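You operate a simulated robot arm through the tools that you are given. There is no shell and no other tool. Be economical: measure what you need, move in short steps, check, and stop when the job is done.

The job below is to be done with a simulated robot arm. You get a single attempt, and the scene is never put back.

TASK
Clean the smear off the turntable's clear pane and lay the white pad on it.
Fine: spray it from the bottle where it stands, wipe with the green pad and stand that back.

Only the result counts: the job must be done as asked and must still hold three seconds after the hand-in. Knocking over, shifting, dropping, spilling or breaking anything else fails it.

THE ROBOT
A 6-joint arm with a two-finger parallel gripper, fixed in place. Base frame: the origin is at the foot of the arm, x ahead of it, y to its left, z up; the work surface is at about z = 0.84. Readings come in m, degrees, newtons and seconds.
With the tool pointing down near the work surface it reaches from about 0.26 to 0.68 m from the base axis. Its first joint turns from -66.0 to 66.0 degrees. Payload 2.9 kg.
The TCP is the grasp point between the finger pads, 0.03 m short of the fingertips. In the tool frame z runs along the fingers and y along their closing line. Largest opening 0.11 m; finger width 0.02, thickness 0.01; the body of the gripper, 0.048 by 0.112 m, starts 0.055 m behind the TCP.
Orientation is that of the tool frame in the base frame, as [roll, pitch, yaw] about the fixed x, y, z axes, in that order (R = Rz(yaw) Ry(pitch) Rx(roll)). With the fingers straight down and closing along the base's y, the tool's x points along the base's -x, its y along +y and its z along -z.

THE INTERFACE
- The arm moves only by the tool move_arm. Its argument "rows" is a list of rows, each an object (a shift or turn left out is 0, a gripper value left out holds the last) with "travel": the shift along the base's x, y, z in cm, a list of three; "rotation": the turn, a rotation vector about the base's x, y, z in degrees, a list of three. In form: [{"travel": [x, y, z], "rotation": [wx, wy, wz]}, ...]. A call has 1 to 8 rows; each row is the pose to reach, as a shift and turn from the pose commanded when the call began. "hand" is the finger opening in cm, from 0 to 11, set as the call begins (left out, the last holds). A row lasts 0.2 s, in which the tool goes at most 0.05 m and 8.6 degrees; a call with a longer step from one row to the next is refused whole, and so is a gripper value outside its range. A pose out of reach is approached as far as the arm can. The call stops where the force on the tool passes 70 N (or 10 N more than at its start, if that is more) or the arm is blocked; 0.2 s more then pass. Each finger travels about 0.108 m/s and halts on what it meets, pressing with about 32 N; the grip force reading is that of the motor and also rises with nothing between the fingers. The clock runs only during rows and for 0.2 s after the last one: add rows that repeat a pose to give the fingers time. The reply holds the time, the measured pose of the TCP, the force on the tool along the base axes, the opening and the grip force, in the units named above and with some noise.
- Cameras (640 x 400 px; columns grow to the right, rows downward): "scene" is fixed at [0.0818, 0.446, 1.4165]; the picture's right is [-0.69, -0.72, 0.00], its down [-0.31, 0.30, -0.90] and it looks along [0.65, -0.62, -0.44] (base axes); focal length 247 px, centre (320, 200). "wrist" rides on the gripper at [0.073, 0.017, -0.103] in the tool frame; the picture's right is [-0.23, 0.97, 0.00], its down [-0.76, -0.18, -0.62] and it looks along [-0.61, -0.14, 0.78] (tool axes); focal length 222 px, centre (320, 200). There is no depth. A picture from a camera that has moved, and an enlarged one, comes with that camera's place and axes in the base frame and with its lens. The place of the scene camera against the robot may be out by one fixed shift of up to 0.025 m in any direction.
- get_image(camera): a new picture of that camera. No time passes.
- inspect(camera, box): a new picture of the part [left, top, right, bottom] of that camera's present view, enlarged. No time passes.
- job_done(): hands the job in; it is judged then, once.

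Go step by step. Nothing tells you positions but the pictures and the camera data: compare them with the known pose of the tool, close in by small moves and look again before you grip or let go. The budget is 120 turns and 64 pictures, counting those below and the enlarged ones. Unless the task says otherwise, let go and move clear before handing in, and close with one line.

The tools are called after "Emit:" by a JSON object that holds its "api" and its "payload". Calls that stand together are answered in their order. move_arm: Moves the arm, as the interface text tells. Its arguments: {"type":"object","properties":{"rows":{"type":"array","items":{"type":"object","properties":{"travel":{"type":"array","items":{"type":"number"}},"rotation":{"type":"array","items":{"type":"number"}}}}},"hand":{"type":"number"}},"required":["rows"]} The other tools are called the same way: get_image (camera) takes a picture; inspect (camera, box) takes an enlarged picture of a part of a camera's view; job_done () hands the job in.

At the start:

```text
t: 0.0
tcp_pos: [0.36, 0.0132, 1.3464]
tool_rot: [-179.8, 0.0, 180.0]
wrist_force: [-0.5, 0.3, -0.1]
grip_width: 0.11
grasp_force: 0.0
```

scene: 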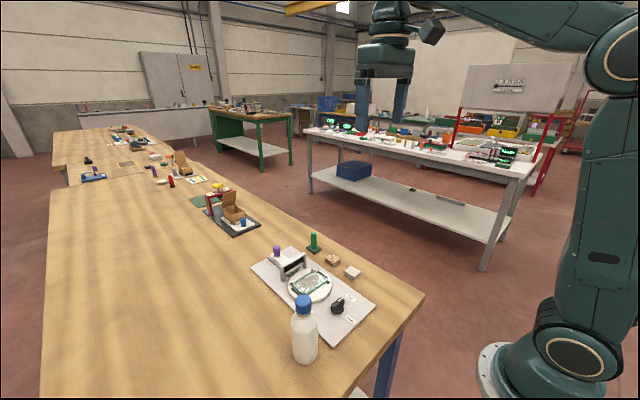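
wrist: 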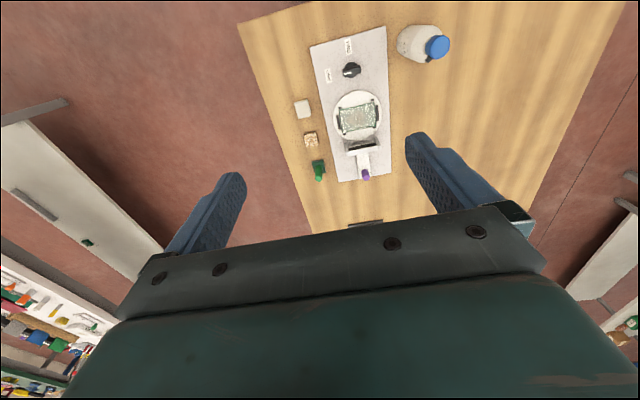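

I see a panel with a turntable carrying a pane, a knob, a bracket with a purple item, a green-handled thing, a brown pad, a white pad and a spray bottle. I'll enlarge both views first.

Emit:
{"api": "inspect", "payload": {"camera": "scene", "box": [240, 220, 400, 370]}}

Emit:
{"api": "inspect", "payload": {"camera": "wrist", "box": [280, 10, 460, 200]}}

```text
2.67 times, centred on (320, 295) of scene
camera zoom: at [0.0818, 0.446, 1.4165], right [-0.69, -0.72, 0.0], down [-0.31, 0.3, -0.9], along [0.65, -0.62, -0.44], focal length 658 px, centre (320, -53)
```

zoom: 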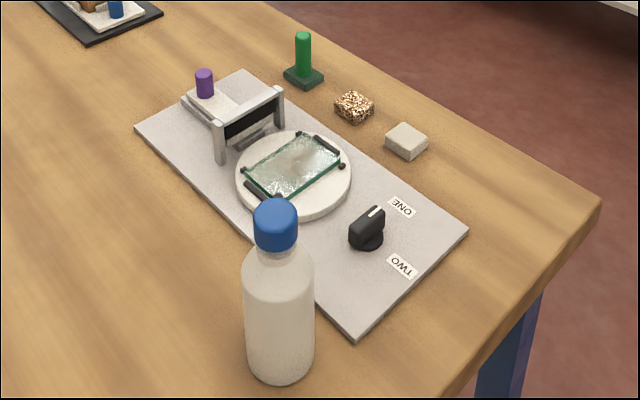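

```text
2.11 times, centred on (370, 105) of wrist
camera zoom: at [0.2879, 0.0282, 1.4493], right [0.23, 0.97, 0.0], down [0.76, -0.18, 0.63], along [0.61, -0.14, -0.78], focal length 468 px, centre (215, 400)
```

zoom: 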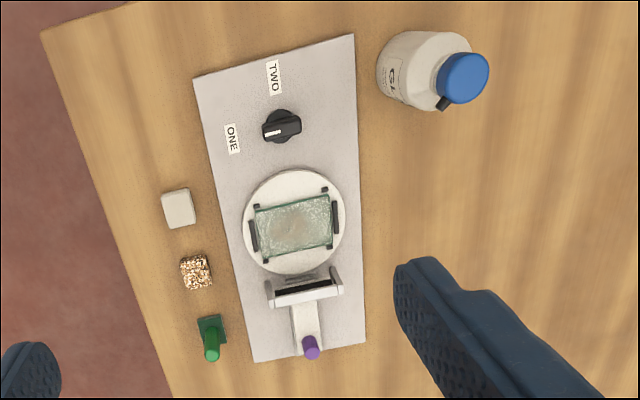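

Taken from the wrist view, with the pane near (0.50, 0.08), the bottle is at about (0.365, 0.215), the white pad (0.45, -0.05) and the green pad (0.62, -0.055). I'm lowering for a closer look.

Emit:
{"api": "move_arm", "payload": {"rows": [{"travel": [0, 2, -4]}, {"travel": [0, 4, -8]}, {"travel": [0, 6, -12]}, {"travel": [0, 8, -16]}, {"travel": [0, 9, -20]}, {"travel": [0, 9, -20]}], "hand": 0}}

Emit:
{"api": "get_image", "payload": {"camera": "wrist"}}

```text
t: 1.4
tcp_pos: [0.3601, 0.1016, 1.1471]
tool_rot: [-179.9, 0.2, -179.9]
wrist_force: [0.2, 0.3, 0.9]
grip_width: 0.0003
grasp_force: 31.9
```

```text
59 pictures are left
camera wrist: at [0.2875, 0.1171, 1.2501], right [0.23, 0.97, 0.0], down [0.76, -0.18, 0.63], along [0.61, -0.14, -0.78], focal length 222 px, centre (320, 200)
```

wrist: 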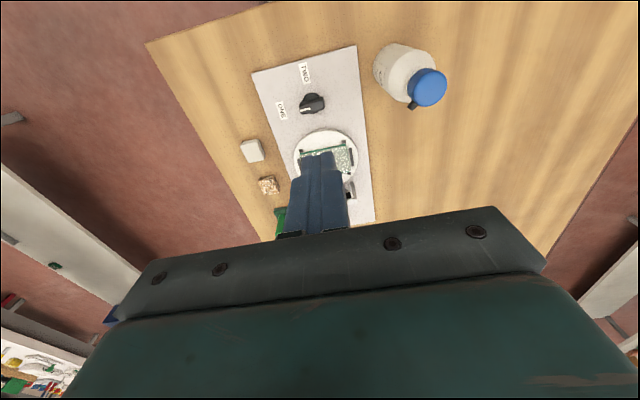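

Emit:
{"api": "inspect", "payload": {"camera": "wrist", "box": [360, 30, 460, 120]}}

Emit:
{"api": "inspect", "payload": {"camera": "wrist", "box": [230, 40, 380, 240]}}

Emit:
{"api": "inspect", "payload": {"camera": "scene", "box": [250, 230, 350, 370]}}

```text
4.44 times, centred on (410, 75) of wrist
camera zoom: at [0.2875, 0.1171, 1.2501], right [0.23, 0.97, 0.0], down [0.76, -0.18, 0.63], along [0.61, -0.14, -0.78], focal length 987 px, centre (-80, 756)
```

zoom: 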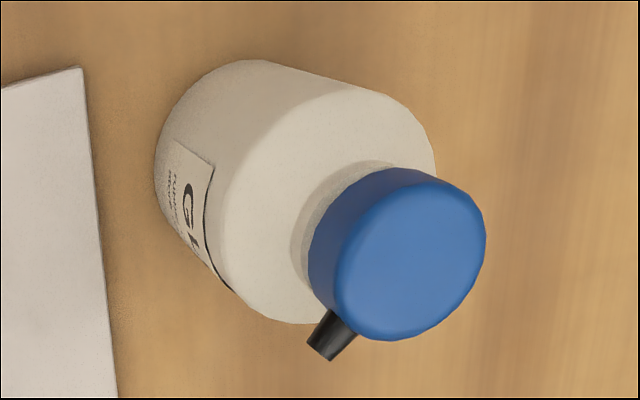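

```text
2.00 times, centred on (305, 140) of wrist
camera zoom: at [0.2875, 0.1171, 1.2501], right [0.23, 0.97, 0.0], down [0.76, -0.18, 0.63], along [0.61, -0.14, -0.78], focal length 444 px, centre (350, 320)
```

zoom: 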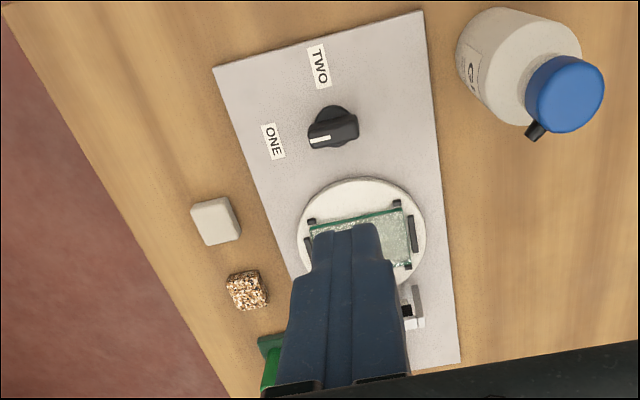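

```text
2.86 times, centred on (300, 300) of scene
camera zoom: at [0.0818, 0.4461, 1.4165], right [-0.69, -0.72, 0.0], down [-0.31, 0.3, -0.9], along [0.65, -0.62, -0.44], focal length 705 px, centre (377, -86)
```

zoom: 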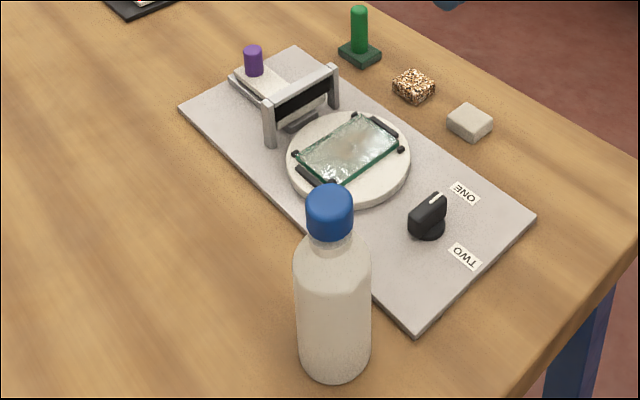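

The bottle's nozzle points roughly at the turntable, but I need its direction more exactly. I'm taking a second view from the other side.

Emit:
{"api": "move_arm", "payload": {"rows": [{"travel": [-1, 4, 0]}, {"travel": [-2, 8, 0]}, {"travel": [-3, 12, 0]}, {"travel": [-4, 16, 0]}, {"travel": [-4, 20, 0]}, {"travel": [-4, 20, 0]}]}}

Emit:
{"api": "inspect", "payload": {"camera": "wrist", "box": [160, 20, 360, 180]}}

```text
t: 2.8
tcp_pos: [0.3203, 0.3019, 1.1479]
tool_rot: [-179.9, 0.2, -180.0]
wrist_force: [0.2, 0.2, -0.8]
grip_width: 0.0
grasp_force: 32.4
```

```text
2.50 times, centred on (260, 100) of wrist
camera zoom: at [0.2483, 0.3176, 1.2507], right [0.23, 0.97, 0.0], down [0.76, -0.18, 0.63], along [0.61, -0.14, -0.78], focal length 555 px, centre (470, 450)
```

zoom: 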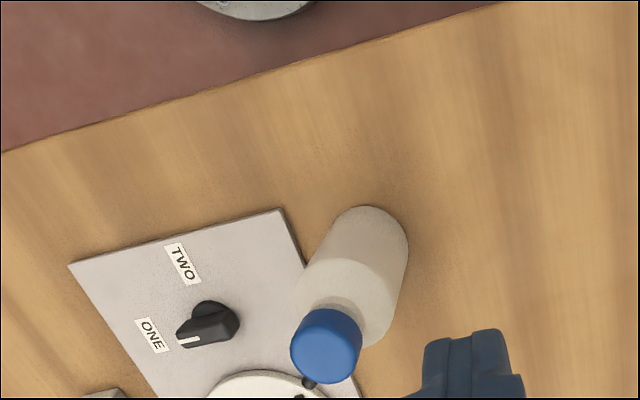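

The triangulated cap centre is (0.3655, 0.2155), top z about 1.00, with the nozzle pointing at -45° straight at the pane. I'm moving above the cap with fingers closed.

Emit:
{"api": "move_arm", "payload": {"rows": [{"travel": [2, -3.5, 0]}, {"travel": [4.5, -7, 0]}, {"travel": [4.5, -8.6, -3]}, {"travel": [4.5, -8.6, -7.5]}, {"travel": [4.5, -8.6, -9.5]}, {"travel": [4.5, -8.6, -9.5]}]}}

Emit:
{"api": "inspect", "payload": {"camera": "scene", "box": [250, 230, 370, 370]}}

Emit:
{"api": "get_image", "payload": {"camera": "wrist"}}

```text
t: 4.2
tcp_pos: [0.363, 0.2175, 1.0505]
tool_rot: [-180.0, 0.3, -179.9]
wrist_force: [0.8, -0.2, -0.2]
grip_width: 0.0001
grasp_force: 32.2
```

```text
2.86 times, centred on (310, 300) of scene
camera zoom: at [0.0818, 0.446, 1.4165], right [-0.69, -0.72, 0.0], down [-0.31, 0.3, -0.9], along [0.65, -0.62, -0.44], focal length 705 px, centre (349, -86)
```

zoom: 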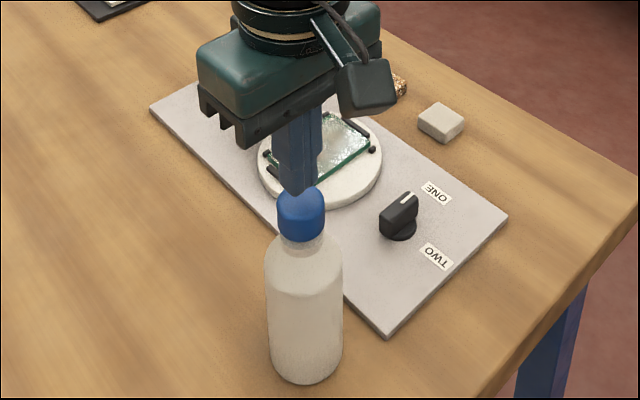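

```text
53 pictures are left
camera wrist: at [0.2918, 0.2327, 1.1539], right [0.23, 0.97, 0.0], down [0.76, -0.18, 0.63], along [0.61, -0.14, -0.78], focal length 222 px, centre (320, 200)
```

wrist: 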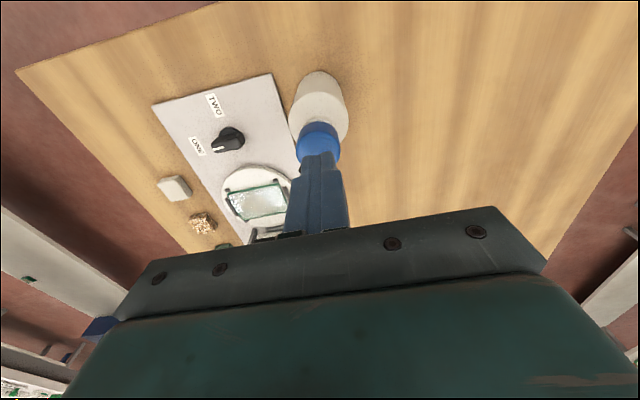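

The fingertips are over the cap. I'm lowering in small steps to press it.

Emit:
{"api": "move_arm", "payload": {"rows": [{"travel": [0.1, -0.1, -0.5]}, {"travel": [0.1, -0.1, -1.0]}, {"travel": [0.1, -0.1, -1.4]}, {"travel": [0.1, -0.1, -1.7]}, {"travel": [0.1, -0.1, -2.0]}, {"travel": [0.1, -0.1, -2.0]}]}}

Emit:
{"api": "inspect", "payload": {"camera": "scene", "box": [250, 230, 370, 370]}}

```text
t: 5.6
tcp_pos: [0.366, 0.2149, 1.0314]
tool_rot: [-179.8, 0.2, 180.0]
wrist_force: [-1.6, 0.5, 4.1]
grip_width: 0.0
grasp_force: 32.1
```

```text
2.86 times, centred on (310, 300) of scene
camera zoom: at [0.0817, 0.446, 1.4165], right [-0.69, -0.72, 0.0], down [-0.31, 0.3, -0.9], along [0.65, -0.62, -0.44], focal length 705 px, centre (349, -86)
```

zoom: 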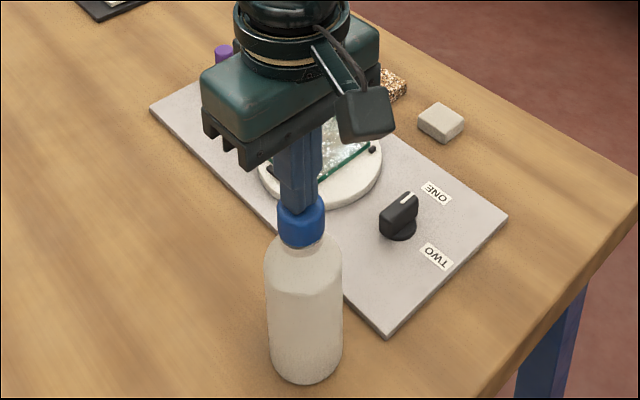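

Contact has just begun at about 4 N. I'll press on in small steps.

Emit:
{"api": "move_arm", "payload": {"rows": [{"travel": [0, 0, -0.2]}, {"travel": [0, 0, -0.4]}, {"travel": [0, 0, -0.6]}, {"travel": [0, 0, -0.8]}, {"travel": [0, 0, -0.8]}]}}

Emit:
{"api": "inspect", "payload": {"camera": "scene", "box": [250, 230, 370, 370]}}

```text
t: 6.8
tcp_pos: [0.3656, 0.2151, 1.0251]
tool_rot: [-180.0, 0.4, 180.0]
wrist_force: [-2.5, -1.4, 34.3]
grip_width: 0.0
grasp_force: 31.7
```

```text
2.86 times, centred on (310, 300) of scene
camera zoom: at [0.0813, 0.4458, 1.4166], right [-0.69, -0.72, 0.0], down [-0.31, 0.3, -0.9], along [0.65, -0.62, -0.44], focal length 705 px, centre (349, -86)
```

zoom: 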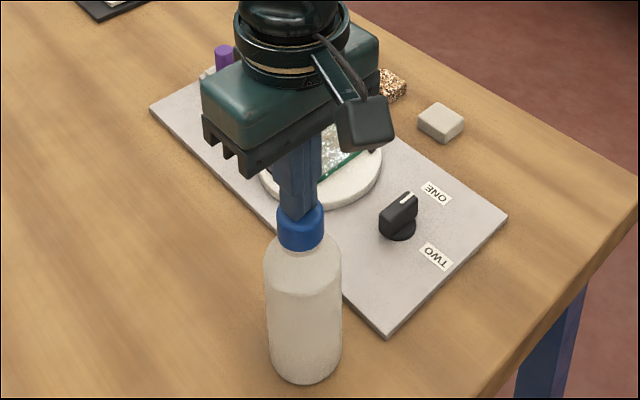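

The cap went down about 6 mm to 34 N. I'm lifting to see whether the pane is now wet.

Emit:
{"api": "move_arm", "payload": {"rows": [{"travel": [0, 0, 1]}, {"travel": [0, 0, 4]}, {"travel": [0, 0, 8]}, {"travel": [-1, 0, 12]}, {"travel": [-1, 0, 12]}]}}

Emit:
{"api": "inspect", "payload": {"camera": "scene", "box": [270, 240, 370, 350]}}

Emit:
{"api": "inspect", "payload": {"camera": "wrist", "box": [180, 40, 380, 240]}}

```text
t: 8.0
tcp_pos: [0.3535, 0.2172, 1.1433]
tool_rot: [-179.9, 0.1, 180.0]
wrist_force: [-1.1, -0.6, -0.5]
grip_width: 0.0002
grasp_force: 32.0
```

```text
3.64 times, centred on (320, 295) of scene
camera zoom: at [0.0818, 0.446, 1.4165], right [-0.69, -0.72, 0.0], down [-0.31, 0.3, -0.9], along [0.65, -0.62, -0.44], focal length 898 px, centre (320, -146)
```

zoom: 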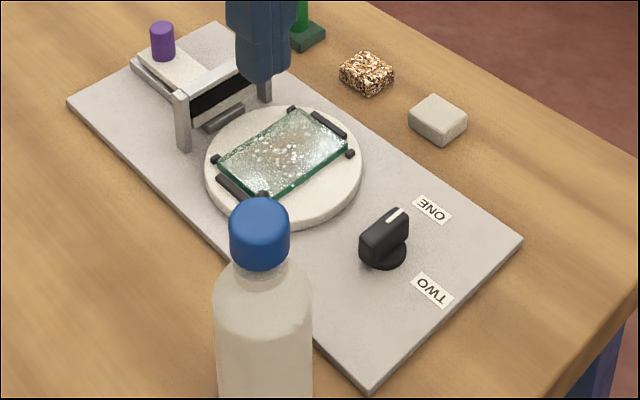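

```text
2.00 times, centred on (280, 140) of wrist
camera zoom: at [0.2827, 0.2325, 1.2452], right [0.23, 0.97, 0.0], down [0.76, -0.18, 0.62], along [0.61, -0.14, -0.78], focal length 444 px, centre (400, 320)
```

zoom: 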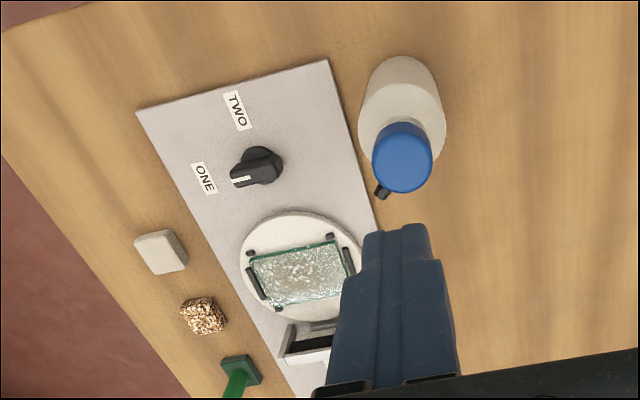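

The pane is now covered with droplets. Next is the green pad, so I'm moving toward it with the fingers open for a closer look.

Emit:
{"api": "move_arm", "payload": {"rows": [{"travel": [2.6, -3.9, 0]}, {"travel": [5.2, -7.8, 0]}, {"travel": [7.8, -11.7, 0]}, {"travel": [10.4, -15.6, 0]}, {"travel": [13, -19.5, 0]}, {"travel": [15.6, -23.4, 0]}, {"travel": [18.2, -27.2, 0]}, {"travel": [18.2, -27.2, 0]}], "hand": 8}}

Emit:
{"api": "get_image", "payload": {"camera": "wrist"}}

```text
t: 9.8
tcp_pos: [0.5401, -0.0593, 1.143]
tool_rot: [-179.9, 0.1, 180.0]
wrist_force: [0.2, -0.4, -1.2]
grip_width: 0.0798
grasp_force: 0.1
```

```text
48 pictures are left
camera wrist: at [0.4675, -0.0431, 1.2463], right [0.23, 0.97, 0.0], down [0.76, -0.18, 0.62], along [0.61, -0.14, -0.78], focal length 222 px, centre (320, 200)
```

wrist: 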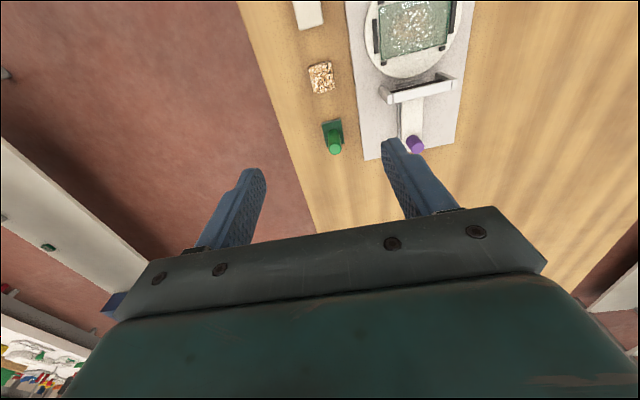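

Emit:
{"api": "inspect", "payload": {"camera": "wrist", "box": [280, 0, 480, 180]}}

```text
2.22 times, centred on (380, 90) of wrist
camera zoom: at [0.4675, -0.0431, 1.2463], right [0.23, 0.97, 0.0], down [0.76, -0.18, 0.62], along [0.61, -0.14, -0.78], focal length 494 px, centre (187, 444)
```

zoom: 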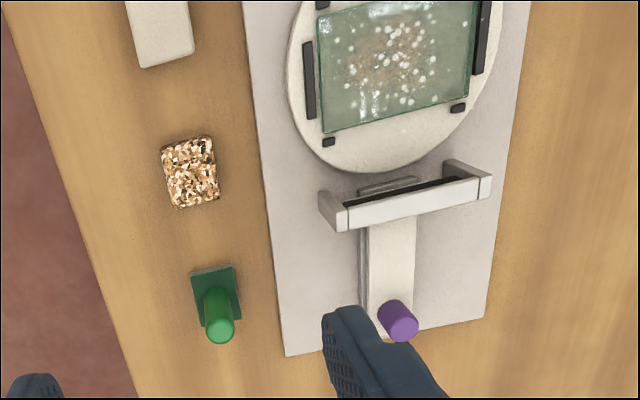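

The green pad's base is about 46 × 33 mm, centred (0.628, -0.0545), with the handle top near z 0.92. The pane spans x 0.469–0.529 and y 0.033–0.122. I'm going above the handle.

Emit:
{"api": "move_arm", "payload": {"rows": [{"travel": [4, 0.4, 0]}, {"travel": [8.8, 0.45, 0]}, {"travel": [8.8, 0.45, -4.5]}, {"travel": [8.8, 0.45, -9]}, {"travel": [8.8, 0.45, -13.5]}, {"travel": [8.8, 0.45, -17]}, {"travel": [8.8, 0.45, -17]}], "hand": 5}}

Emit:
{"api": "inspect", "payload": {"camera": "wrist", "box": [200, 60, 440, 240]}}

Emit:
{"api": "inspect", "payload": {"camera": "scene", "box": [270, 200, 370, 320]}}

```text
t: 11.4
tcp_pos: [0.6258, -0.0519, 0.973]
tool_rot: [-179.8, 0.2, 179.9]
wrist_force: [0.1, -0.3, 0.3]
grip_width: 0.0501
grasp_force: 0.1
out of reach, approached as far as the arm can: row 2
```

```text
2.22 times, centred on (320, 150) of wrist
camera zoom: at [0.5529, -0.0363, 1.076], right [0.23, 0.97, 0.0], down [0.76, -0.18, 0.63], along [0.61, -0.14, -0.78], focal length 494 px, centre (320, 311)
```

zoom: 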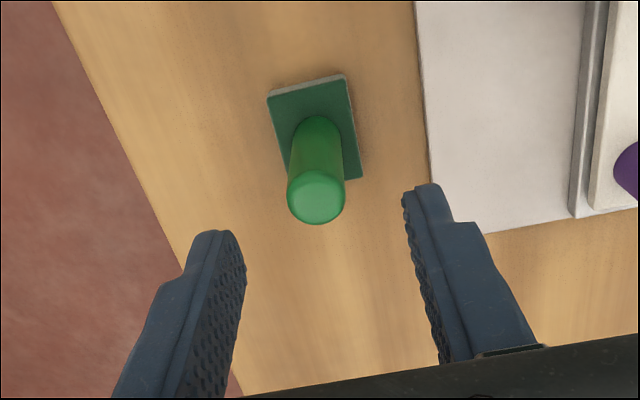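

```text
3.33 times, centred on (320, 260) of scene
camera zoom: at [0.0818, 0.446, 1.4165], right [-0.69, -0.72, 0.0], down [-0.31, 0.3, -0.9], along [0.65, -0.62, -0.44], focal length 823 px, centre (320, 0)
```

zoom: 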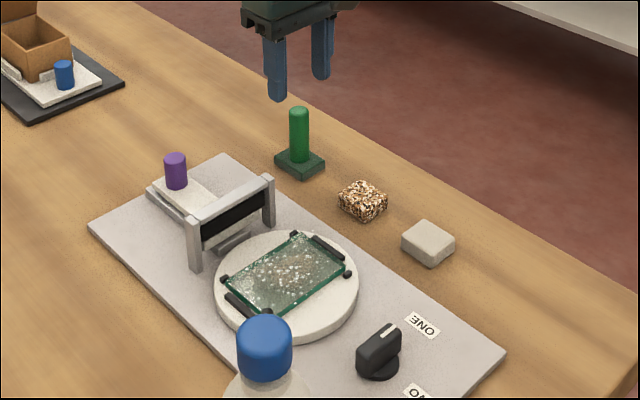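

The handle is within 2 mm of the tool axis. I'm descending to grip its upper part.

Emit:
{"api": "move_arm", "payload": {"rows": [{"travel": [0.2, -0.13, -3]}, {"travel": [0.2, -0.13, -6.1]}, {"travel": [0.2, -0.13, -6.1]}]}}

Emit:
{"api": "inspect", "payload": {"camera": "wrist", "box": [200, 60, 440, 240]}}

```text
t: 12.2
tcp_pos: [0.6261, -0.0534, 0.9123]
tool_rot: [-179.9, 0.2, 179.9]
wrist_force: [0.2, 0.0, -0.5]
grip_width: 0.05
grasp_force: 0.1
```

```text
2.22 times, centred on (320, 150) of wrist
camera zoom: at [0.5541, -0.0373, 1.0155], right [0.23, 0.97, 0.0], down [0.76, -0.18, 0.63], along [0.61, -0.14, -0.78], focal length 494 px, centre (320, 311)
```

zoom: 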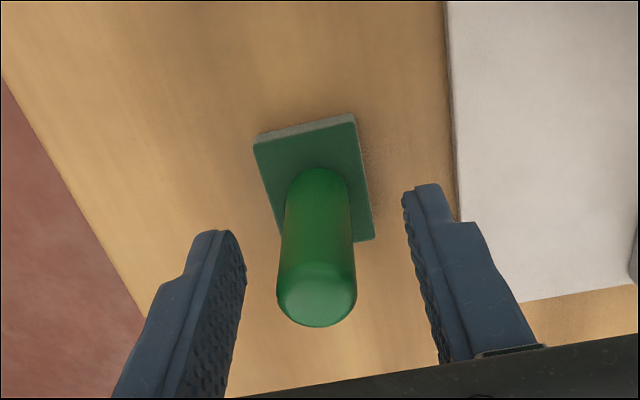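

It is centred between the fingers. Closing.

Emit:
{"api": "move_arm", "payload": {"rows": [{"travel": [0, 0, 0]}, {"travel": [0, 0, 0]}, {"travel": [0, 0, 0]}], "hand": 0}}

Emit:
{"api": "move_arm", "payload": {"rows": [{"travel": [0, 0, 2]}, {"travel": [0, 0, 5]}, {"travel": [0, 0, 8]}, {"travel": [0, 0, 8]}]}}

Emit:
{"api": "inspect", "payload": {"camera": "wrist", "box": [200, 60, 440, 240]}}

Emit:
{"api": "inspect", "payload": {"camera": "scene", "box": [260, 180, 380, 320]}}

```text
t: 13.0
tcp_pos: [0.6257, -0.0538, 0.9128]
tool_rot: [-179.9, 0.0, -180.0]
wrist_force: [-0.3, 0.5, 0.2]
grip_width: 0.0206
grasp_force: 31.7
```

```text
t: 14.0
tcp_pos: [0.6261, -0.053, 0.991]
tool_rot: [-179.9, 0.1, -180.0]
wrist_force: [-0.6, -0.7, -0.5]
grip_width: 0.0206
grasp_force: 31.8
```

```text
2.22 times, centred on (320, 150) of wrist
camera zoom: at [0.5546, -0.0376, 1.0948], right [0.23, 0.97, 0.0], down [0.76, -0.18, 0.63], along [0.61, -0.14, -0.78], focal length 494 px, centre (320, 311)
```

zoom: 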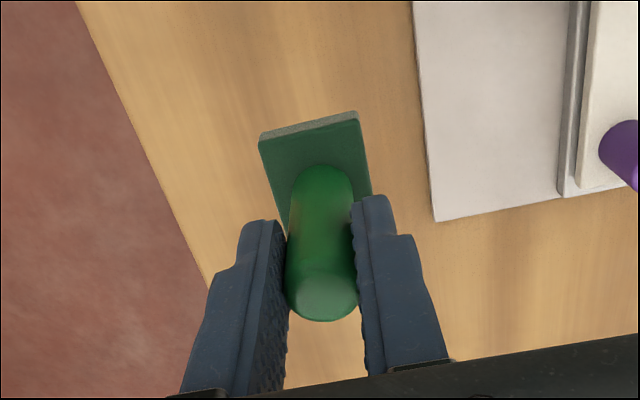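

```text
2.86 times, centred on (320, 250) of scene
camera zoom: at [0.0818, 0.446, 1.4165], right [-0.69, -0.72, 0.0], down [-0.31, 0.3, -0.9], along [0.65, -0.62, -0.44], focal length 705 px, centre (320, 57)
```

zoom: 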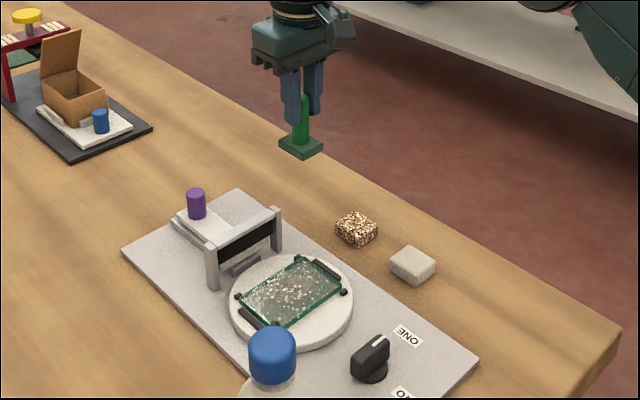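

The pad is held and upright; its home is tcp (0.626, -0.0535, 0.9125). I'm carrying it over the pane, clearing the bridge.

Emit:
{"api": "move_arm", "payload": {"rows": [{"travel": [-1, 1, 4]}, {"travel": [-4, 4, 4]}, {"travel": [-7, 7, 4]}, {"travel": [-10, 10, 4]}, {"travel": [-12.9, 13.2, 4]}, {"travel": [-12.9, 13.2, 4]}]}}

Emit:
{"api": "get_image", "payload": {"camera": "wrist"}}

Emit:
{"api": "inspect", "payload": {"camera": "scene", "box": [270, 220, 370, 340]}}

```text
t: 15.4
tcp_pos: [0.4972, 0.0798, 1.0316]
tool_rot: [-179.9, 0.2, 179.9]
wrist_force: [0.8, 0.1, -0.1]
grip_width: 0.0208
grasp_force: 32.0
```

```text
41 pictures are left
camera wrist: at [0.4266, 0.0959, 1.1357], right [0.23, 0.97, 0.0], down [0.76, -0.18, 0.63], along [0.61, -0.14, -0.78], focal length 222 px, centre (320, 200)
```

wrist: 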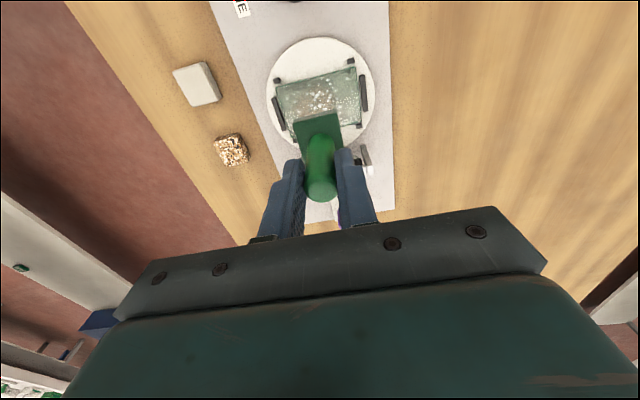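

```text
3.33 times, centred on (320, 280) of scene
camera zoom: at [0.0817, 0.4461, 1.4165], right [-0.69, -0.72, 0.0], down [-0.31, 0.3, -0.9], along [0.65, -0.62, -0.44], focal length 823 px, centre (320, -67)
```

zoom: 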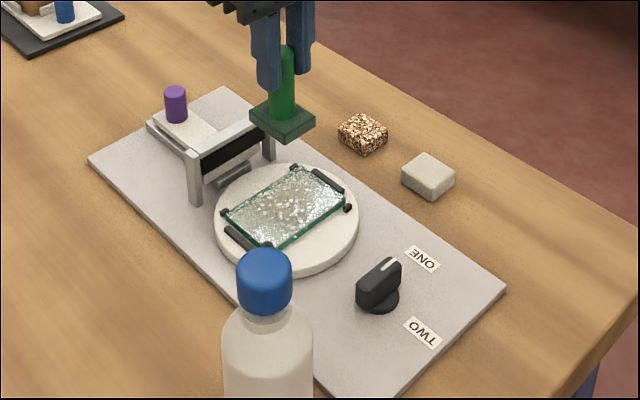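

I'm enlarging the pane here to refine its edges and height.

Emit:
{"api": "inspect", "payload": {"camera": "wrist", "box": [250, 30, 390, 170]}}

```text
2.86 times, centred on (320, 100) of wrist
camera zoom: at [0.4266, 0.0959, 1.1357], right [0.23, 0.97, 0.0], down [0.76, -0.18, 0.63], along [0.61, -0.14, -0.78], focal length 635 px, centre (320, 486)
```

zoom: 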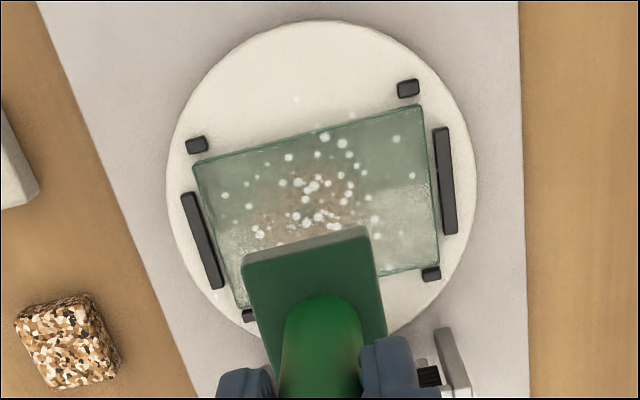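

The pane is x 0.469–0.527 and y 0.036–0.123, at z about 0.87, and the pad is centred over it. I'm descending to just above it, then looking for contact.

Emit:
{"api": "move_arm", "payload": {"rows": [{"travel": [0, 0, -4]}, {"travel": [0, 0, -7.8]}, {"travel": [0, 0, -8.4]}, {"travel": [0, 0, -8.8]}, {"travel": [0, 0, -9.0]}, {"travel": [0, 0, -9.0]}]}}

Emit:
{"api": "inspect", "payload": {"camera": "scene", "box": [280, 240, 360, 320]}}

```text
t: 16.8
tcp_pos: [0.4999, 0.0787, 0.9426]
tool_rot: [-179.9, 0.5, 179.9]
wrist_force: [0.3, 3.0, 23.3]
grip_width: 0.0209
grasp_force: 32.1
```

```text
5.00 times, centred on (320, 280) of scene
camera zoom: at [0.0814, 0.4461, 1.4165], right [-0.69, -0.72, 0.0], down [-0.31, 0.3, -0.9], along [0.65, -0.62, -0.44], focal length 1234 px, centre (320, -200)
```

zoom: 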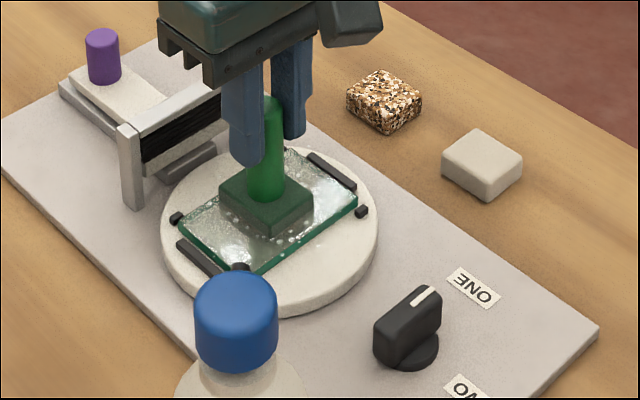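

Contact is made at 23 N. I'll ease off slightly and wipe in strokes along y, staying within the pane.

Emit:
{"api": "move_arm", "payload": {"rows": [{"travel": [-0.2, 0, 0.15]}, {"travel": [-0.2, 1.2, 0.15]}, {"travel": [-0.2, 2.4, 0.15]}, {"travel": [-0.2, 1.2, 0.15]}, {"travel": [-0.2, 0, 0.15]}, {"travel": [-0.2, -1.2, 0.15]}, {"travel": [-0.2, -2.4, 0.15]}, {"travel": [-0.2, -2.4, 0.15]}]}}

Emit:
{"api": "inspect", "payload": {"camera": "scene", "box": [280, 240, 360, 320]}}

```text
t: 18.6
tcp_pos: [0.4967, 0.054, 0.9436]
tool_rot: [-179.8, 0.1, -180.0]
wrist_force: [-0.3, -0.5, -0.8]
grip_width: 0.0205
grasp_force: 31.4
```

```text
5.00 times, centred on (320, 280) of scene
camera zoom: at [0.0818, 0.446, 1.4165], right [-0.69, -0.72, 0.0], down [-0.31, 0.3, -0.9], along [0.65, -0.62, -0.44], focal length 1234 px, centre (320, -200)
```

zoom: 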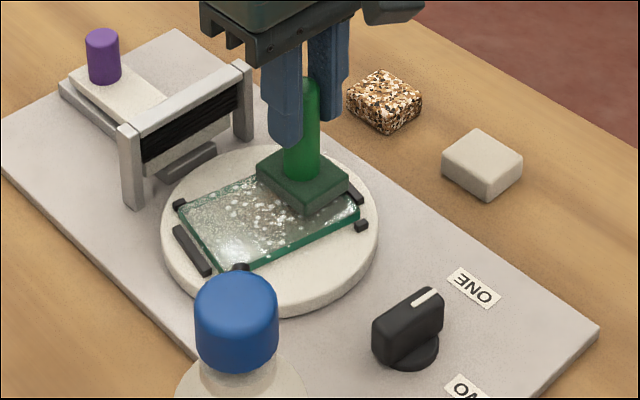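

The pad lost contact, and the turntable seems to have turned slightly, along with the knob. I'm lifting to look at the state carefully.

Emit:
{"api": "move_arm", "payload": {"rows": [{"travel": [0, 0, 3]}, {"travel": [3, 0, 7]}, {"travel": [4, -3, 8]}, {"travel": [4, -3, 8]}]}}

Emit:
{"api": "get_image", "payload": {"camera": "wrist"}}

Emit:
{"api": "inspect", "payload": {"camera": "scene", "box": [280, 240, 360, 320]}}

```text
t: 19.6
tcp_pos: [0.5381, 0.0235, 1.0232]
tool_rot: [-179.8, 0.1, 179.9]
wrist_force: [0.1, 0.6, -0.9]
grip_width: 0.0207
grasp_force: 32.5
```

```text
36 pictures are left
camera wrist: at [0.4665, 0.0387, 1.1248], right [0.23, 0.97, 0.0], down [0.76, -0.18, 0.63], along [0.61, -0.14, -0.78], focal length 222 px, centre (320, 200)
```

wrist: 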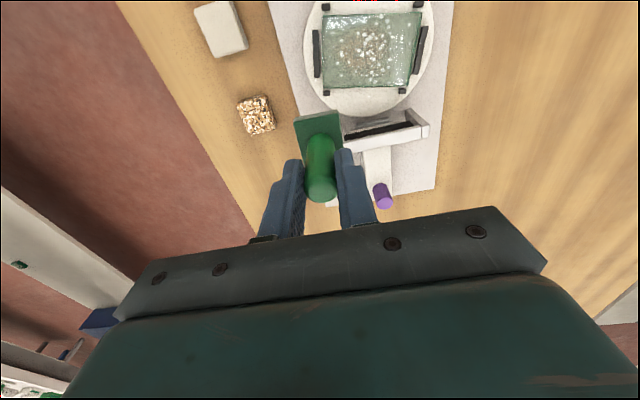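

```text
5.00 times, centred on (320, 280) of scene
camera zoom: at [0.0818, 0.446, 1.4165], right [-0.69, -0.72, 0.0], down [-0.31, 0.3, -0.9], along [0.65, -0.62, -0.44], focal length 1234 px, centre (320, -200)
```

zoom: 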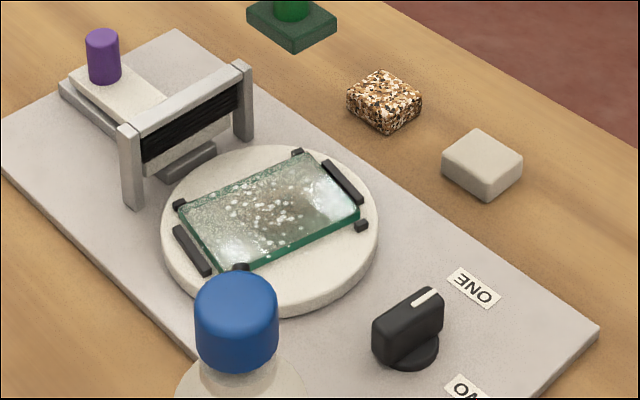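

The turntable has turned by roughly 12°, so it rotates under friction. I'm measuring the angle so I can align the pad with the pane and twist it back.

Emit:
{"api": "inspect", "payload": {"camera": "wrist", "box": [290, 0, 450, 120]}}

```text
3.33 times, centred on (370, 60) of wrist
camera zoom: at [0.4665, 0.0387, 1.1248], right [0.23, 0.97, 0.0], down [0.76, -0.18, 0.63], along [0.61, -0.14, -0.78], focal length 740 px, centre (153, 667)
```

zoom: 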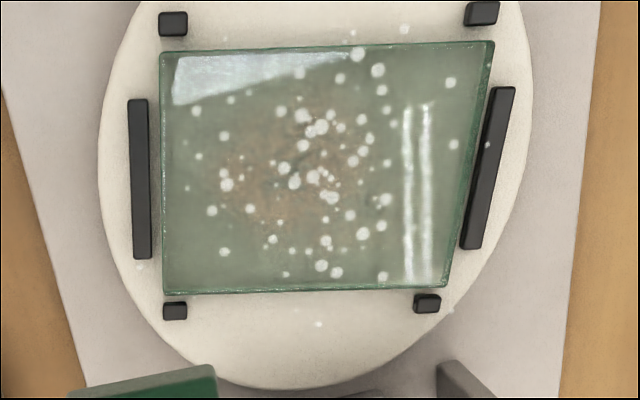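

The pane is turned -12°, centred (0.500, 0.079). I'm aligning the pad to it, returning over the centre and approaching to just above contact.

Emit:
{"api": "move_arm", "payload": {"rows": [{"travel": [-2, 2.5, 0], "rotation": [0, 0, -6]}, {"travel": [-4, 5.4, 0], "rotation": [0, 0, -12]}, {"travel": [-4, 5.4, -4], "rotation": [0, 0, -12]}, {"travel": [-4, 5.4, -7.5], "rotation": [0, 0, -12]}, {"travel": [-4, 5.4, -8.0], "rotation": [0, 0, -12]}, {"travel": [-4, 5.4, -8.0], "rotation": [0, 0, -12]}]}}

Emit:
{"api": "move_arm", "payload": {"rows": [{"travel": [0, 0, -0.05]}, {"travel": [0, 0, -0.05]}]}}

```text
t: 21.0
tcp_pos: [0.4972, 0.0769, 0.9452]
tool_rot: [179.9, 0.4, 167.9]
wrist_force: [-4.9, 0.3, 22.0]
grip_width: 0.0207
grasp_force: 31.7
```

```text
t: 21.6
tcp_pos: [0.4982, 0.0761, 0.9436]
tool_rot: [-180.0, 0.3, 167.8]
wrist_force: [-1.1, -4.1, 21.3]
grip_width: 0.0206
grasp_force: 32.2
```

The pad is pressing at about 21 N. I'm stroking along the pane's long axis in short calls, watching the force.

Emit:
{"api": "move_arm", "payload": {"rows": [{"travel": [0.12, 0.6, 0]}, {"travel": [0.25, 1.2, 0]}]}}

Emit:
{"api": "inspect", "payload": {"camera": "scene", "box": [280, 240, 360, 320]}}

```text
t: 22.2
tcp_pos: [0.4998, 0.0895, 0.9426]
tool_rot: [-179.9, 0.2, 167.9]
wrist_force: [-1.4, -2.9, 13.3]
grip_width: 0.0206
grasp_force: 32.1
```

```text
5.00 times, centred on (320, 280) of scene
camera zoom: at [0.0815, 0.4459, 1.4166], right [-0.69, -0.72, 0.0], down [-0.31, 0.3, -0.9], along [0.65, -0.62, -0.44], focal length 1234 px, centre (320, -200)
```

zoom: 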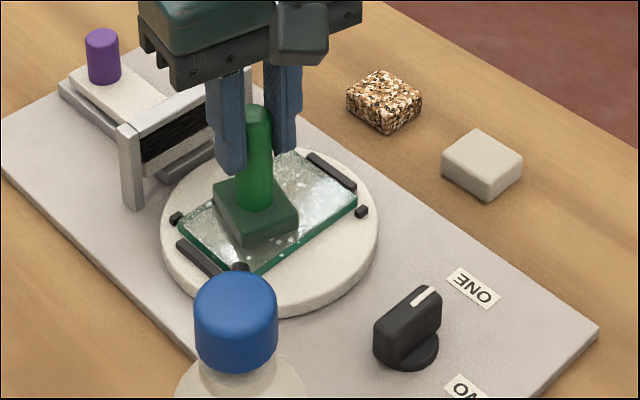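

The turntable drifted back to its original angle, and the droplets go where the pad passes. Next is a gentle stroke the other way.

Emit:
{"api": "move_arm", "payload": {"rows": [{"travel": [0, 0.6, 0]}, {"travel": [0, 0.6, 0]}, {"travel": [0, -0.4, -0.03]}, {"travel": [0, -1.2, -0.05]}, {"travel": [0, -2, -0.05]}, {"travel": [0, -2.8, -0.05]}, {"travel": [0, -2.8, -0.05]}]}}

Emit:
{"api": "inspect", "payload": {"camera": "scene", "box": [280, 240, 360, 320]}}

```text
t: 23.8
tcp_pos: [0.4999, 0.0626, 0.9432]
tool_rot: [-180.0, 0.2, 167.9]
wrist_force: [-0.4, 0.0, -0.1]
grip_width: 0.0198
grasp_force: 31.9
```

```text
5.00 times, centred on (320, 280) of scene
camera zoom: at [0.0818, 0.446, 1.4165], right [-0.69, -0.72, 0.0], down [-0.31, 0.3, -0.9], along [0.65, -0.62, -0.44], focal length 1234 px, centre (320, -200)
```

zoom: 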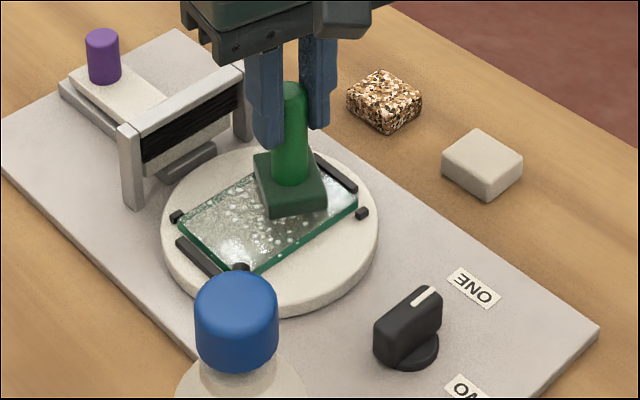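

Contact was lost again toward -y. I'm lowering in tiny steps here to find it.

Emit:
{"api": "move_arm", "payload": {"rows": [{"travel": [0, 0, -0.05]}, {"travel": [0, 0, -0.1]}]}}

Emit:
{"api": "move_arm", "payload": {"rows": [{"travel": [0, 0, -0.05]}, {"travel": [0, 0, -0.1]}]}}

```text
t: 24.4
tcp_pos: [0.4998, 0.0625, 0.9432]
tool_rot: [-179.8, 0.2, 168.0]
wrist_force: [-0.2, -1.2, 5.1]
grip_width: 0.0195
grasp_force: 32.3
```

```text
t: 25.0
tcp_pos: [0.4994, 0.0626, 0.9427]
tool_rot: [-179.9, 0.3, 167.9]
wrist_force: [-4.3, -3.1, 20.1]
grip_width: 0.0199
grasp_force: 32.2
```

Emit:
{"api": "move_arm", "payload": {"rows": [{"travel": [0, 0.6, 0.03]}, {"travel": [0, 1.2, 0.05]}]}}

```text
t: 25.6
tcp_pos: [0.4995, 0.073, 0.9431]
tool_rot: [-180.0, 0.4, 167.9]
wrist_force: [0.9, -8.3, 21.9]
grip_width: 0.0197
grasp_force: 31.9
```

Emit:
{"api": "move_arm", "payload": {"rows": [{"travel": [0, 0.6, 0.02]}, {"travel": [0, 1.2, 0.04]}]}}

Emit:
{"api": "move_arm", "payload": {"rows": [{"travel": [0, 0.6, 0.02]}, {"travel": [0, 1.2, 0.04]}]}}

Emit:
{"api": "inspect", "payload": {"camera": "scene", "box": [280, 240, 360, 320]}}

```text
t: 26.2
tcp_pos: [0.5004, 0.0864, 0.9426]
tool_rot: [-179.9, 0.2, 168.0]
wrist_force: [0.2, -8.2, 20.9]
grip_width: 0.0198
grasp_force: 32.1
```

```text
t: 26.8
tcp_pos: [0.4995, 0.0984, 0.9418]
tool_rot: [-179.9, 0.0, 168.0]
wrist_force: [-0.2, -6.7, 18.6]
grip_width: 0.0198
grasp_force: 31.7
```

```text
5.00 times, centred on (320, 280) of scene
camera zoom: at [0.0815, 0.4458, 1.4166], right [-0.69, -0.72, 0.0], down [-0.31, 0.3, -0.9], along [0.65, -0.62, -0.44], focal length 1234 px, centre (320, -200)
```

zoom: 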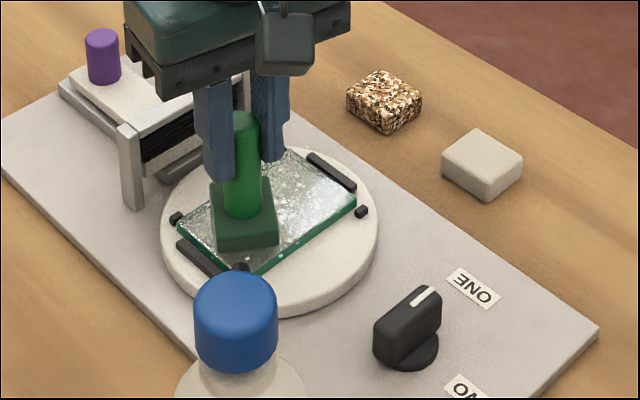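

The force holds at about 20 N and the table keeps its angle. Stroking back.

Emit:
{"api": "move_arm", "payload": {"rows": [{"travel": [-0.3, -0.6, -0.02]}, {"travel": [-0.3, -1.2, -0.04]}, {"travel": [-0.3, -1.8, -0.06]}]}}

Emit:
{"api": "move_arm", "payload": {"rows": [{"travel": [0, -0.6, -0.03]}, {"travel": [0, -1.2, -0.06]}, {"travel": [0, -1.8, -0.09]}]}}

Emit:
{"api": "inspect", "payload": {"camera": "scene", "box": [280, 240, 360, 320]}}

```text
t: 27.6
tcp_pos: [0.4968, 0.0806, 0.9426]
tool_rot: [-179.9, 0.0, 168.1]
wrist_force: [-0.6, 5.2, 14.4]
grip_width: 0.0197
grasp_force: 31.9
```

```text
t: 28.4
tcp_pos: [0.4967, 0.0626, 0.9418]
tool_rot: [-180.0, 0.4, 168.0]
wrist_force: [-1.0, 8.3, 23.8]
grip_width: 0.0194
grasp_force: 32.4
```

```text
5.00 times, centred on (320, 280) of scene
camera zoom: at [0.0814, 0.4462, 1.4165], right [-0.69, -0.72, 0.0], down [-0.31, 0.3, -0.9], along [0.65, -0.62, -0.44], focal length 1234 px, centre (320, -200)
```

zoom: 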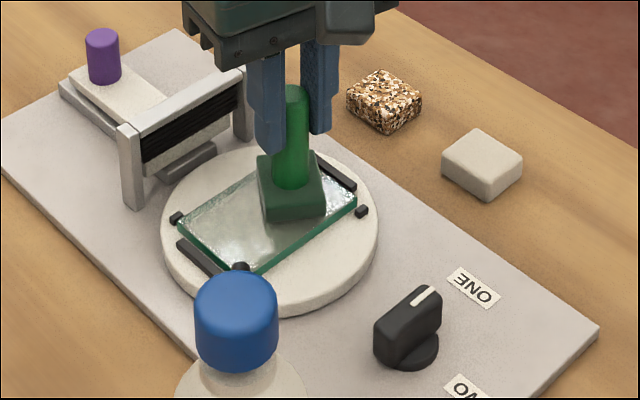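

The droplets are gone. One more stroke offset the other way in x, then I'll lift and inspect.

Emit:
{"api": "move_arm", "payload": {"rows": [{"travel": [0.35, 0.6, 0.03]}, {"travel": [0.6, 1.2, 0.05]}, {"travel": [0.6, 1.8, 0.07]}]}}

Emit:
{"api": "move_arm", "payload": {"rows": [{"travel": [0, 0.6, 0.02]}, {"travel": [0, 1.2, 0.04]}, {"travel": [0, 1.8, 0.06]}]}}

Emit:
{"api": "move_arm", "payload": {"rows": [{"travel": [0, 0, 2], "rotation": [0, 0, 0]}, {"travel": [1.5, -3.5, 5], "rotation": [0, 0, 6]}, {"travel": [3, -7, 8], "rotation": [0, 0, 12]}, {"travel": [3, -7, 8], "rotation": [0, 0, 12]}]}}

Emit:
{"api": "inspect", "payload": {"camera": "wrist", "box": [250, 0, 450, 150]}}

Emit:
{"api": "inspect", "payload": {"camera": "scene", "box": [280, 240, 360, 320]}}

```text
t: 29.2
tcp_pos: [0.5031, 0.0802, 0.9399]
tool_rot: [-179.9, 0.3, 167.9]
wrist_force: [0.9, -5.2, 12.0]
grip_width: 0.0198
grasp_force: 32.2
```

```text
t: 30.0
tcp_pos: [0.5009, 0.0973, 0.9417]
tool_rot: [-179.9, 0.0, 168.0]
wrist_force: [-0.7, -1.9, 4.1]
grip_width: 0.0195
grasp_force: 31.7
```

```text
t: 31.0
tcp_pos: [0.5321, 0.0279, 1.0213]
tool_rot: [-179.9, 0.1, -179.8]
wrist_force: [-0.5, -1.2, -0.6]
grip_width: 0.0194
grasp_force: 31.8
```

```text
2.67 times, centred on (350, 75) of wrist
camera zoom: at [0.4603, 0.0432, 1.1247], right [0.23, 0.97, 0.0], down [0.76, -0.18, 0.63], along [0.61, -0.14, -0.78], focal length 592 px, centre (240, 533)
```

zoom: 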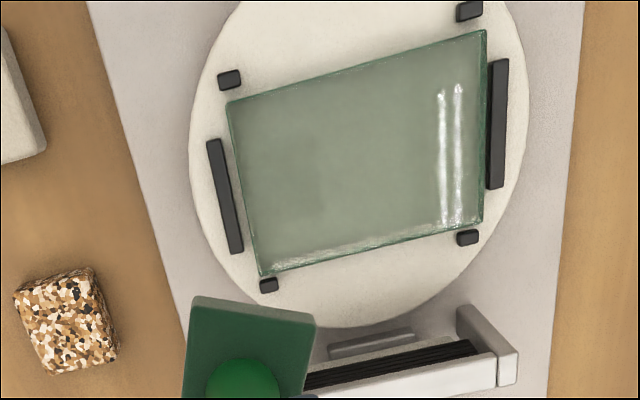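

```text
5.00 times, centred on (320, 280) of scene
camera zoom: at [0.0818, 0.446, 1.4165], right [-0.69, -0.72, 0.0], down [-0.31, 0.3, -0.9], along [0.65, -0.62, -0.44], focal length 1234 px, centre (320, -200)
```

zoom: 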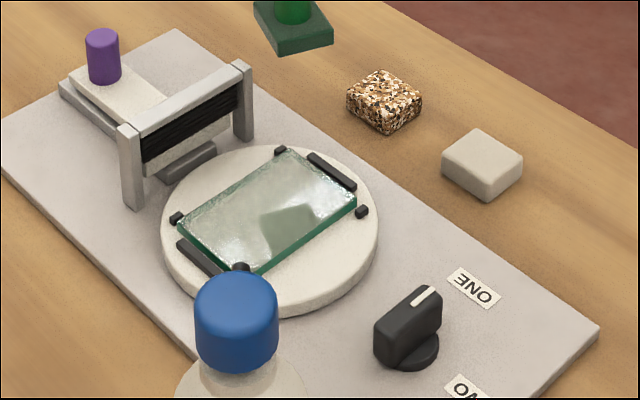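

The pane is clean and the table is back at its original angle. The pad's handle twisted in the grip by about -23°, so I'm turning +23° while carrying it above its home spot.

Emit:
{"api": "move_arm", "payload": {"rows": [{"travel": [2, -2, 0], "rotation": [0, 0, 6]}, {"travel": [4.5, -4, 0], "rotation": [0, 0, 12]}, {"travel": [7, -6, 0], "rotation": [0, 0, 18]}, {"travel": [9.5, -8.2, 0], "rotation": [0, 0, 23]}, {"travel": [9.55, -8.2, -4], "rotation": [0, 0, 23]}, {"travel": [9.55, -8.2, -7], "rotation": [0, 0, 23]}, {"travel": [9.55, -8.2, -9], "rotation": [0, 0, 23]}, {"travel": [9.55, -8.2, -9], "rotation": [0, 0, 23]}]}}

Emit:
{"api": "inspect", "payload": {"camera": "wrist", "box": [200, 60, 440, 240]}}

Emit:
{"api": "inspect", "payload": {"camera": "scene", "box": [280, 210, 360, 290]}}

```text
t: 32.8
tcp_pos: [0.6291, -0.0538, 0.9311]
tool_rot: [-179.9, 0.1, -156.9]
wrist_force: [0.2, -0.2, -0.9]
grip_width: 0.0196
grasp_force: 31.3
```

```text
2.22 times, centred on (320, 150) of wrist
camera zoom: at [0.5549, -0.0672, 1.0345], right [-0.17, 0.99, 0.0], down [0.77, 0.13, 0.63], along [0.62, 0.11, -0.78], focal length 494 px, centre (320, 311)
```

zoom: 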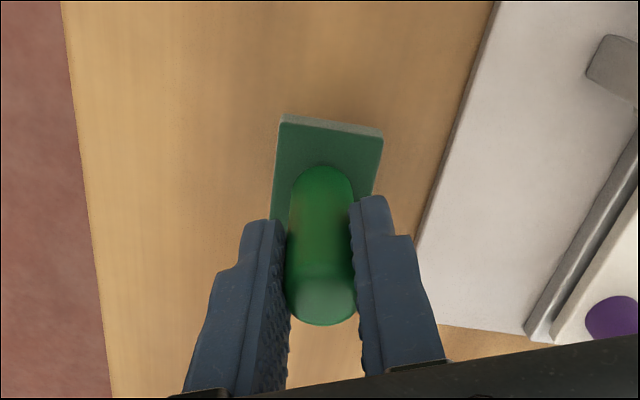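

```text
5.00 times, centred on (320, 250) of scene
camera zoom: at [0.0818, 0.446, 1.4165], right [-0.69, -0.72, 0.0], down [-0.31, 0.3, -0.9], along [0.65, -0.62, -0.44], focal length 1234 px, centre (320, -50)
```

zoom: 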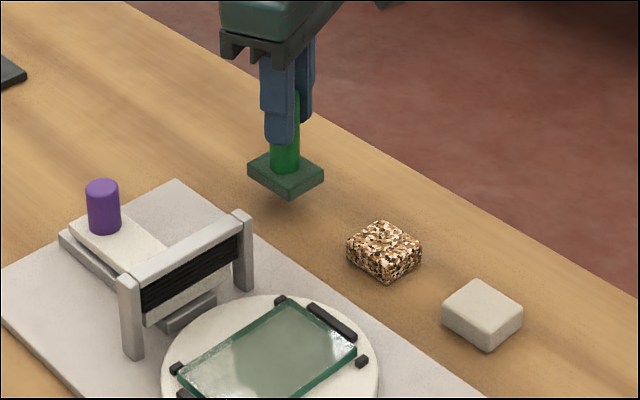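

The pad is aligned with its original orientation above home. Lowering to contact.

Emit:
{"api": "move_arm", "payload": {"rows": [{"travel": [-0.1, 0, -1]}, {"travel": [-0.1, 0, -1.6]}, {"travel": [-0.1, 0, -1.8]}, {"travel": [-0.1, 0, -1.8]}]}}

```text
t: 33.8
tcp_pos: [0.6277, -0.0536, 0.913]
tool_rot: [-179.9, 0.1, -157.1]
wrist_force: [0.3, -0.4, -0.4]
grip_width: 0.0196
grasp_force: 31.5
```

Emit:
{"api": "move_arm", "payload": {"rows": [{"travel": [0, 0, -0.05]}, {"travel": [0, 0, -0.1]}, {"travel": [0, 0, -0.1]}]}}

Emit:
{"api": "move_arm", "payload": {"rows": [{"travel": [0, 0, -0.05]}, {"travel": [0, 0, -0.1]}, {"travel": [0, 0, -0.1]}]}}

```text
t: 34.6
tcp_pos: [0.6282, -0.0538, 0.9135]
tool_rot: [-179.9, 0.2, -156.9]
wrist_force: [-0.4, -0.1, -0.5]
grip_width: 0.0195
grasp_force: 32.2
```

```text
t: 35.4
tcp_pos: [0.6283, -0.054, 0.9124]
tool_rot: [-180.0, 0.2, -157.0]
wrist_force: [-1.1, 1.0, 4.3]
grip_width: 0.0193
grasp_force: 32.2
```

It is now resting on the table at about 4 N. I'm opening slowly and lifting straight up.

Emit:
{"api": "move_arm", "payload": {"rows": [{"travel": [0, 0, 0]}, {"travel": [0, 0, 0]}], "hand": 4.5}}

Emit:
{"api": "move_arm", "payload": {"rows": [{"travel": [0, 0, 3]}, {"travel": [0, 0, 7]}, {"travel": [-3, 0, 11]}, {"travel": [-7, 0, 13], "rotation": [0, 0, -8]}, {"travel": [-11, 0, 13], "rotation": [0, 0, -16]}, {"travel": [-15, 0, 13], "rotation": [0, 0, -23]}, {"travel": [-19, 0, 13], "rotation": [0, 0, -23]}, {"travel": [-19, 0, 13], "rotation": [0, 0, -23]}], "hand": 8}}

Emit:
{"api": "get_image", "payload": {"camera": "wrist"}}

Emit:
{"api": "inspect", "payload": {"camera": "scene", "box": [270, 220, 370, 320]}}

```text
t: 36.0
tcp_pos: [0.6273, -0.0531, 0.912]
tool_rot: [-179.9, 0.1, -157.1]
wrist_force: [0.0, -0.5, 0.6]
grip_width: 0.0452
grasp_force: 0.0
```

```text
t: 37.8
tcp_pos: [0.4377, -0.0528, 1.0405]
tool_rot: [180.0, 0.1, 179.9]
wrist_force: [-0.2, -0.7, 0.1]
grip_width: 0.08
grasp_force: 0.1
```

```text
25 pictures are left
camera wrist: at [0.3658, -0.0376, 1.1438], right [0.23, 0.97, 0.0], down [0.76, -0.18, 0.63], along [0.61, -0.14, -0.78], focal length 222 px, centre (320, 200)
```

wrist: 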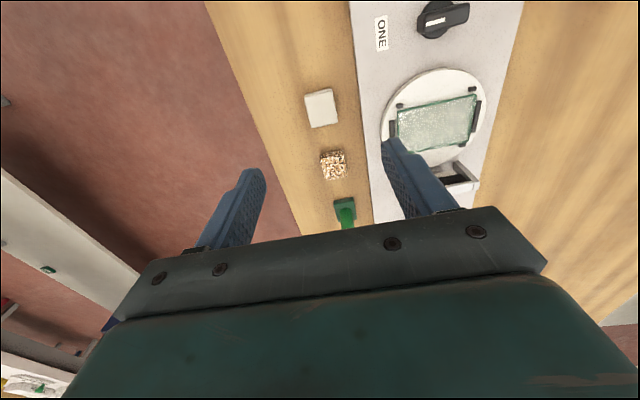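

```text
4.00 times, centred on (320, 270) of scene
camera zoom: at [0.0817, 0.446, 1.4165], right [-0.69, -0.72, 0.0], down [-0.31, 0.3, -0.9], along [0.65, -0.62, -0.44], focal length 988 px, centre (320, -80)
```

zoom: 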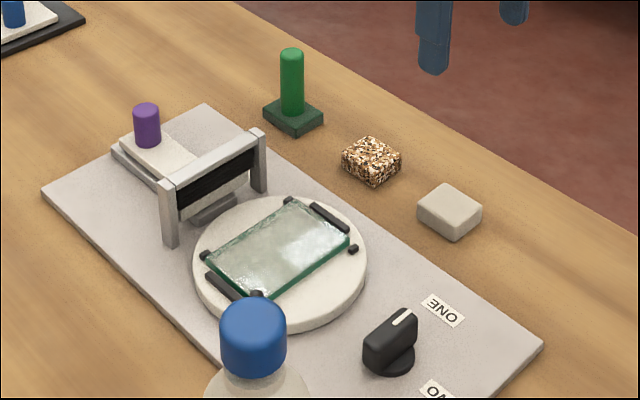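

The green pad stands back in its place. I'm measuring the white pad now.

Emit:
{"api": "inspect", "payload": {"camera": "wrist", "box": [270, 70, 370, 190]}}

```text
3.33 times, centred on (320, 130) of wrist
camera zoom: at [0.3658, -0.0376, 1.1438], right [0.23, 0.97, 0.0], down [0.76, -0.18, 0.63], along [0.61, -0.14, -0.78], focal length 740 px, centre (320, 433)
```

zoom: 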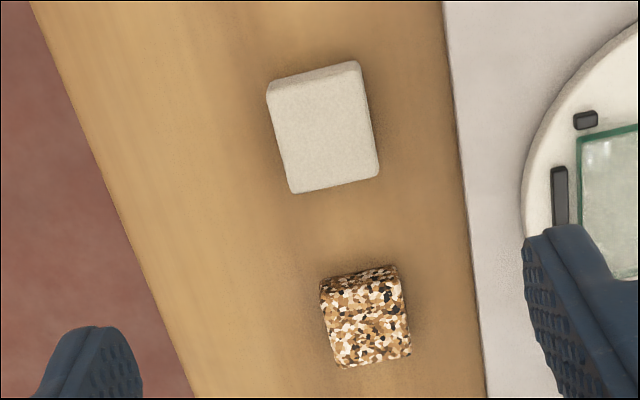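

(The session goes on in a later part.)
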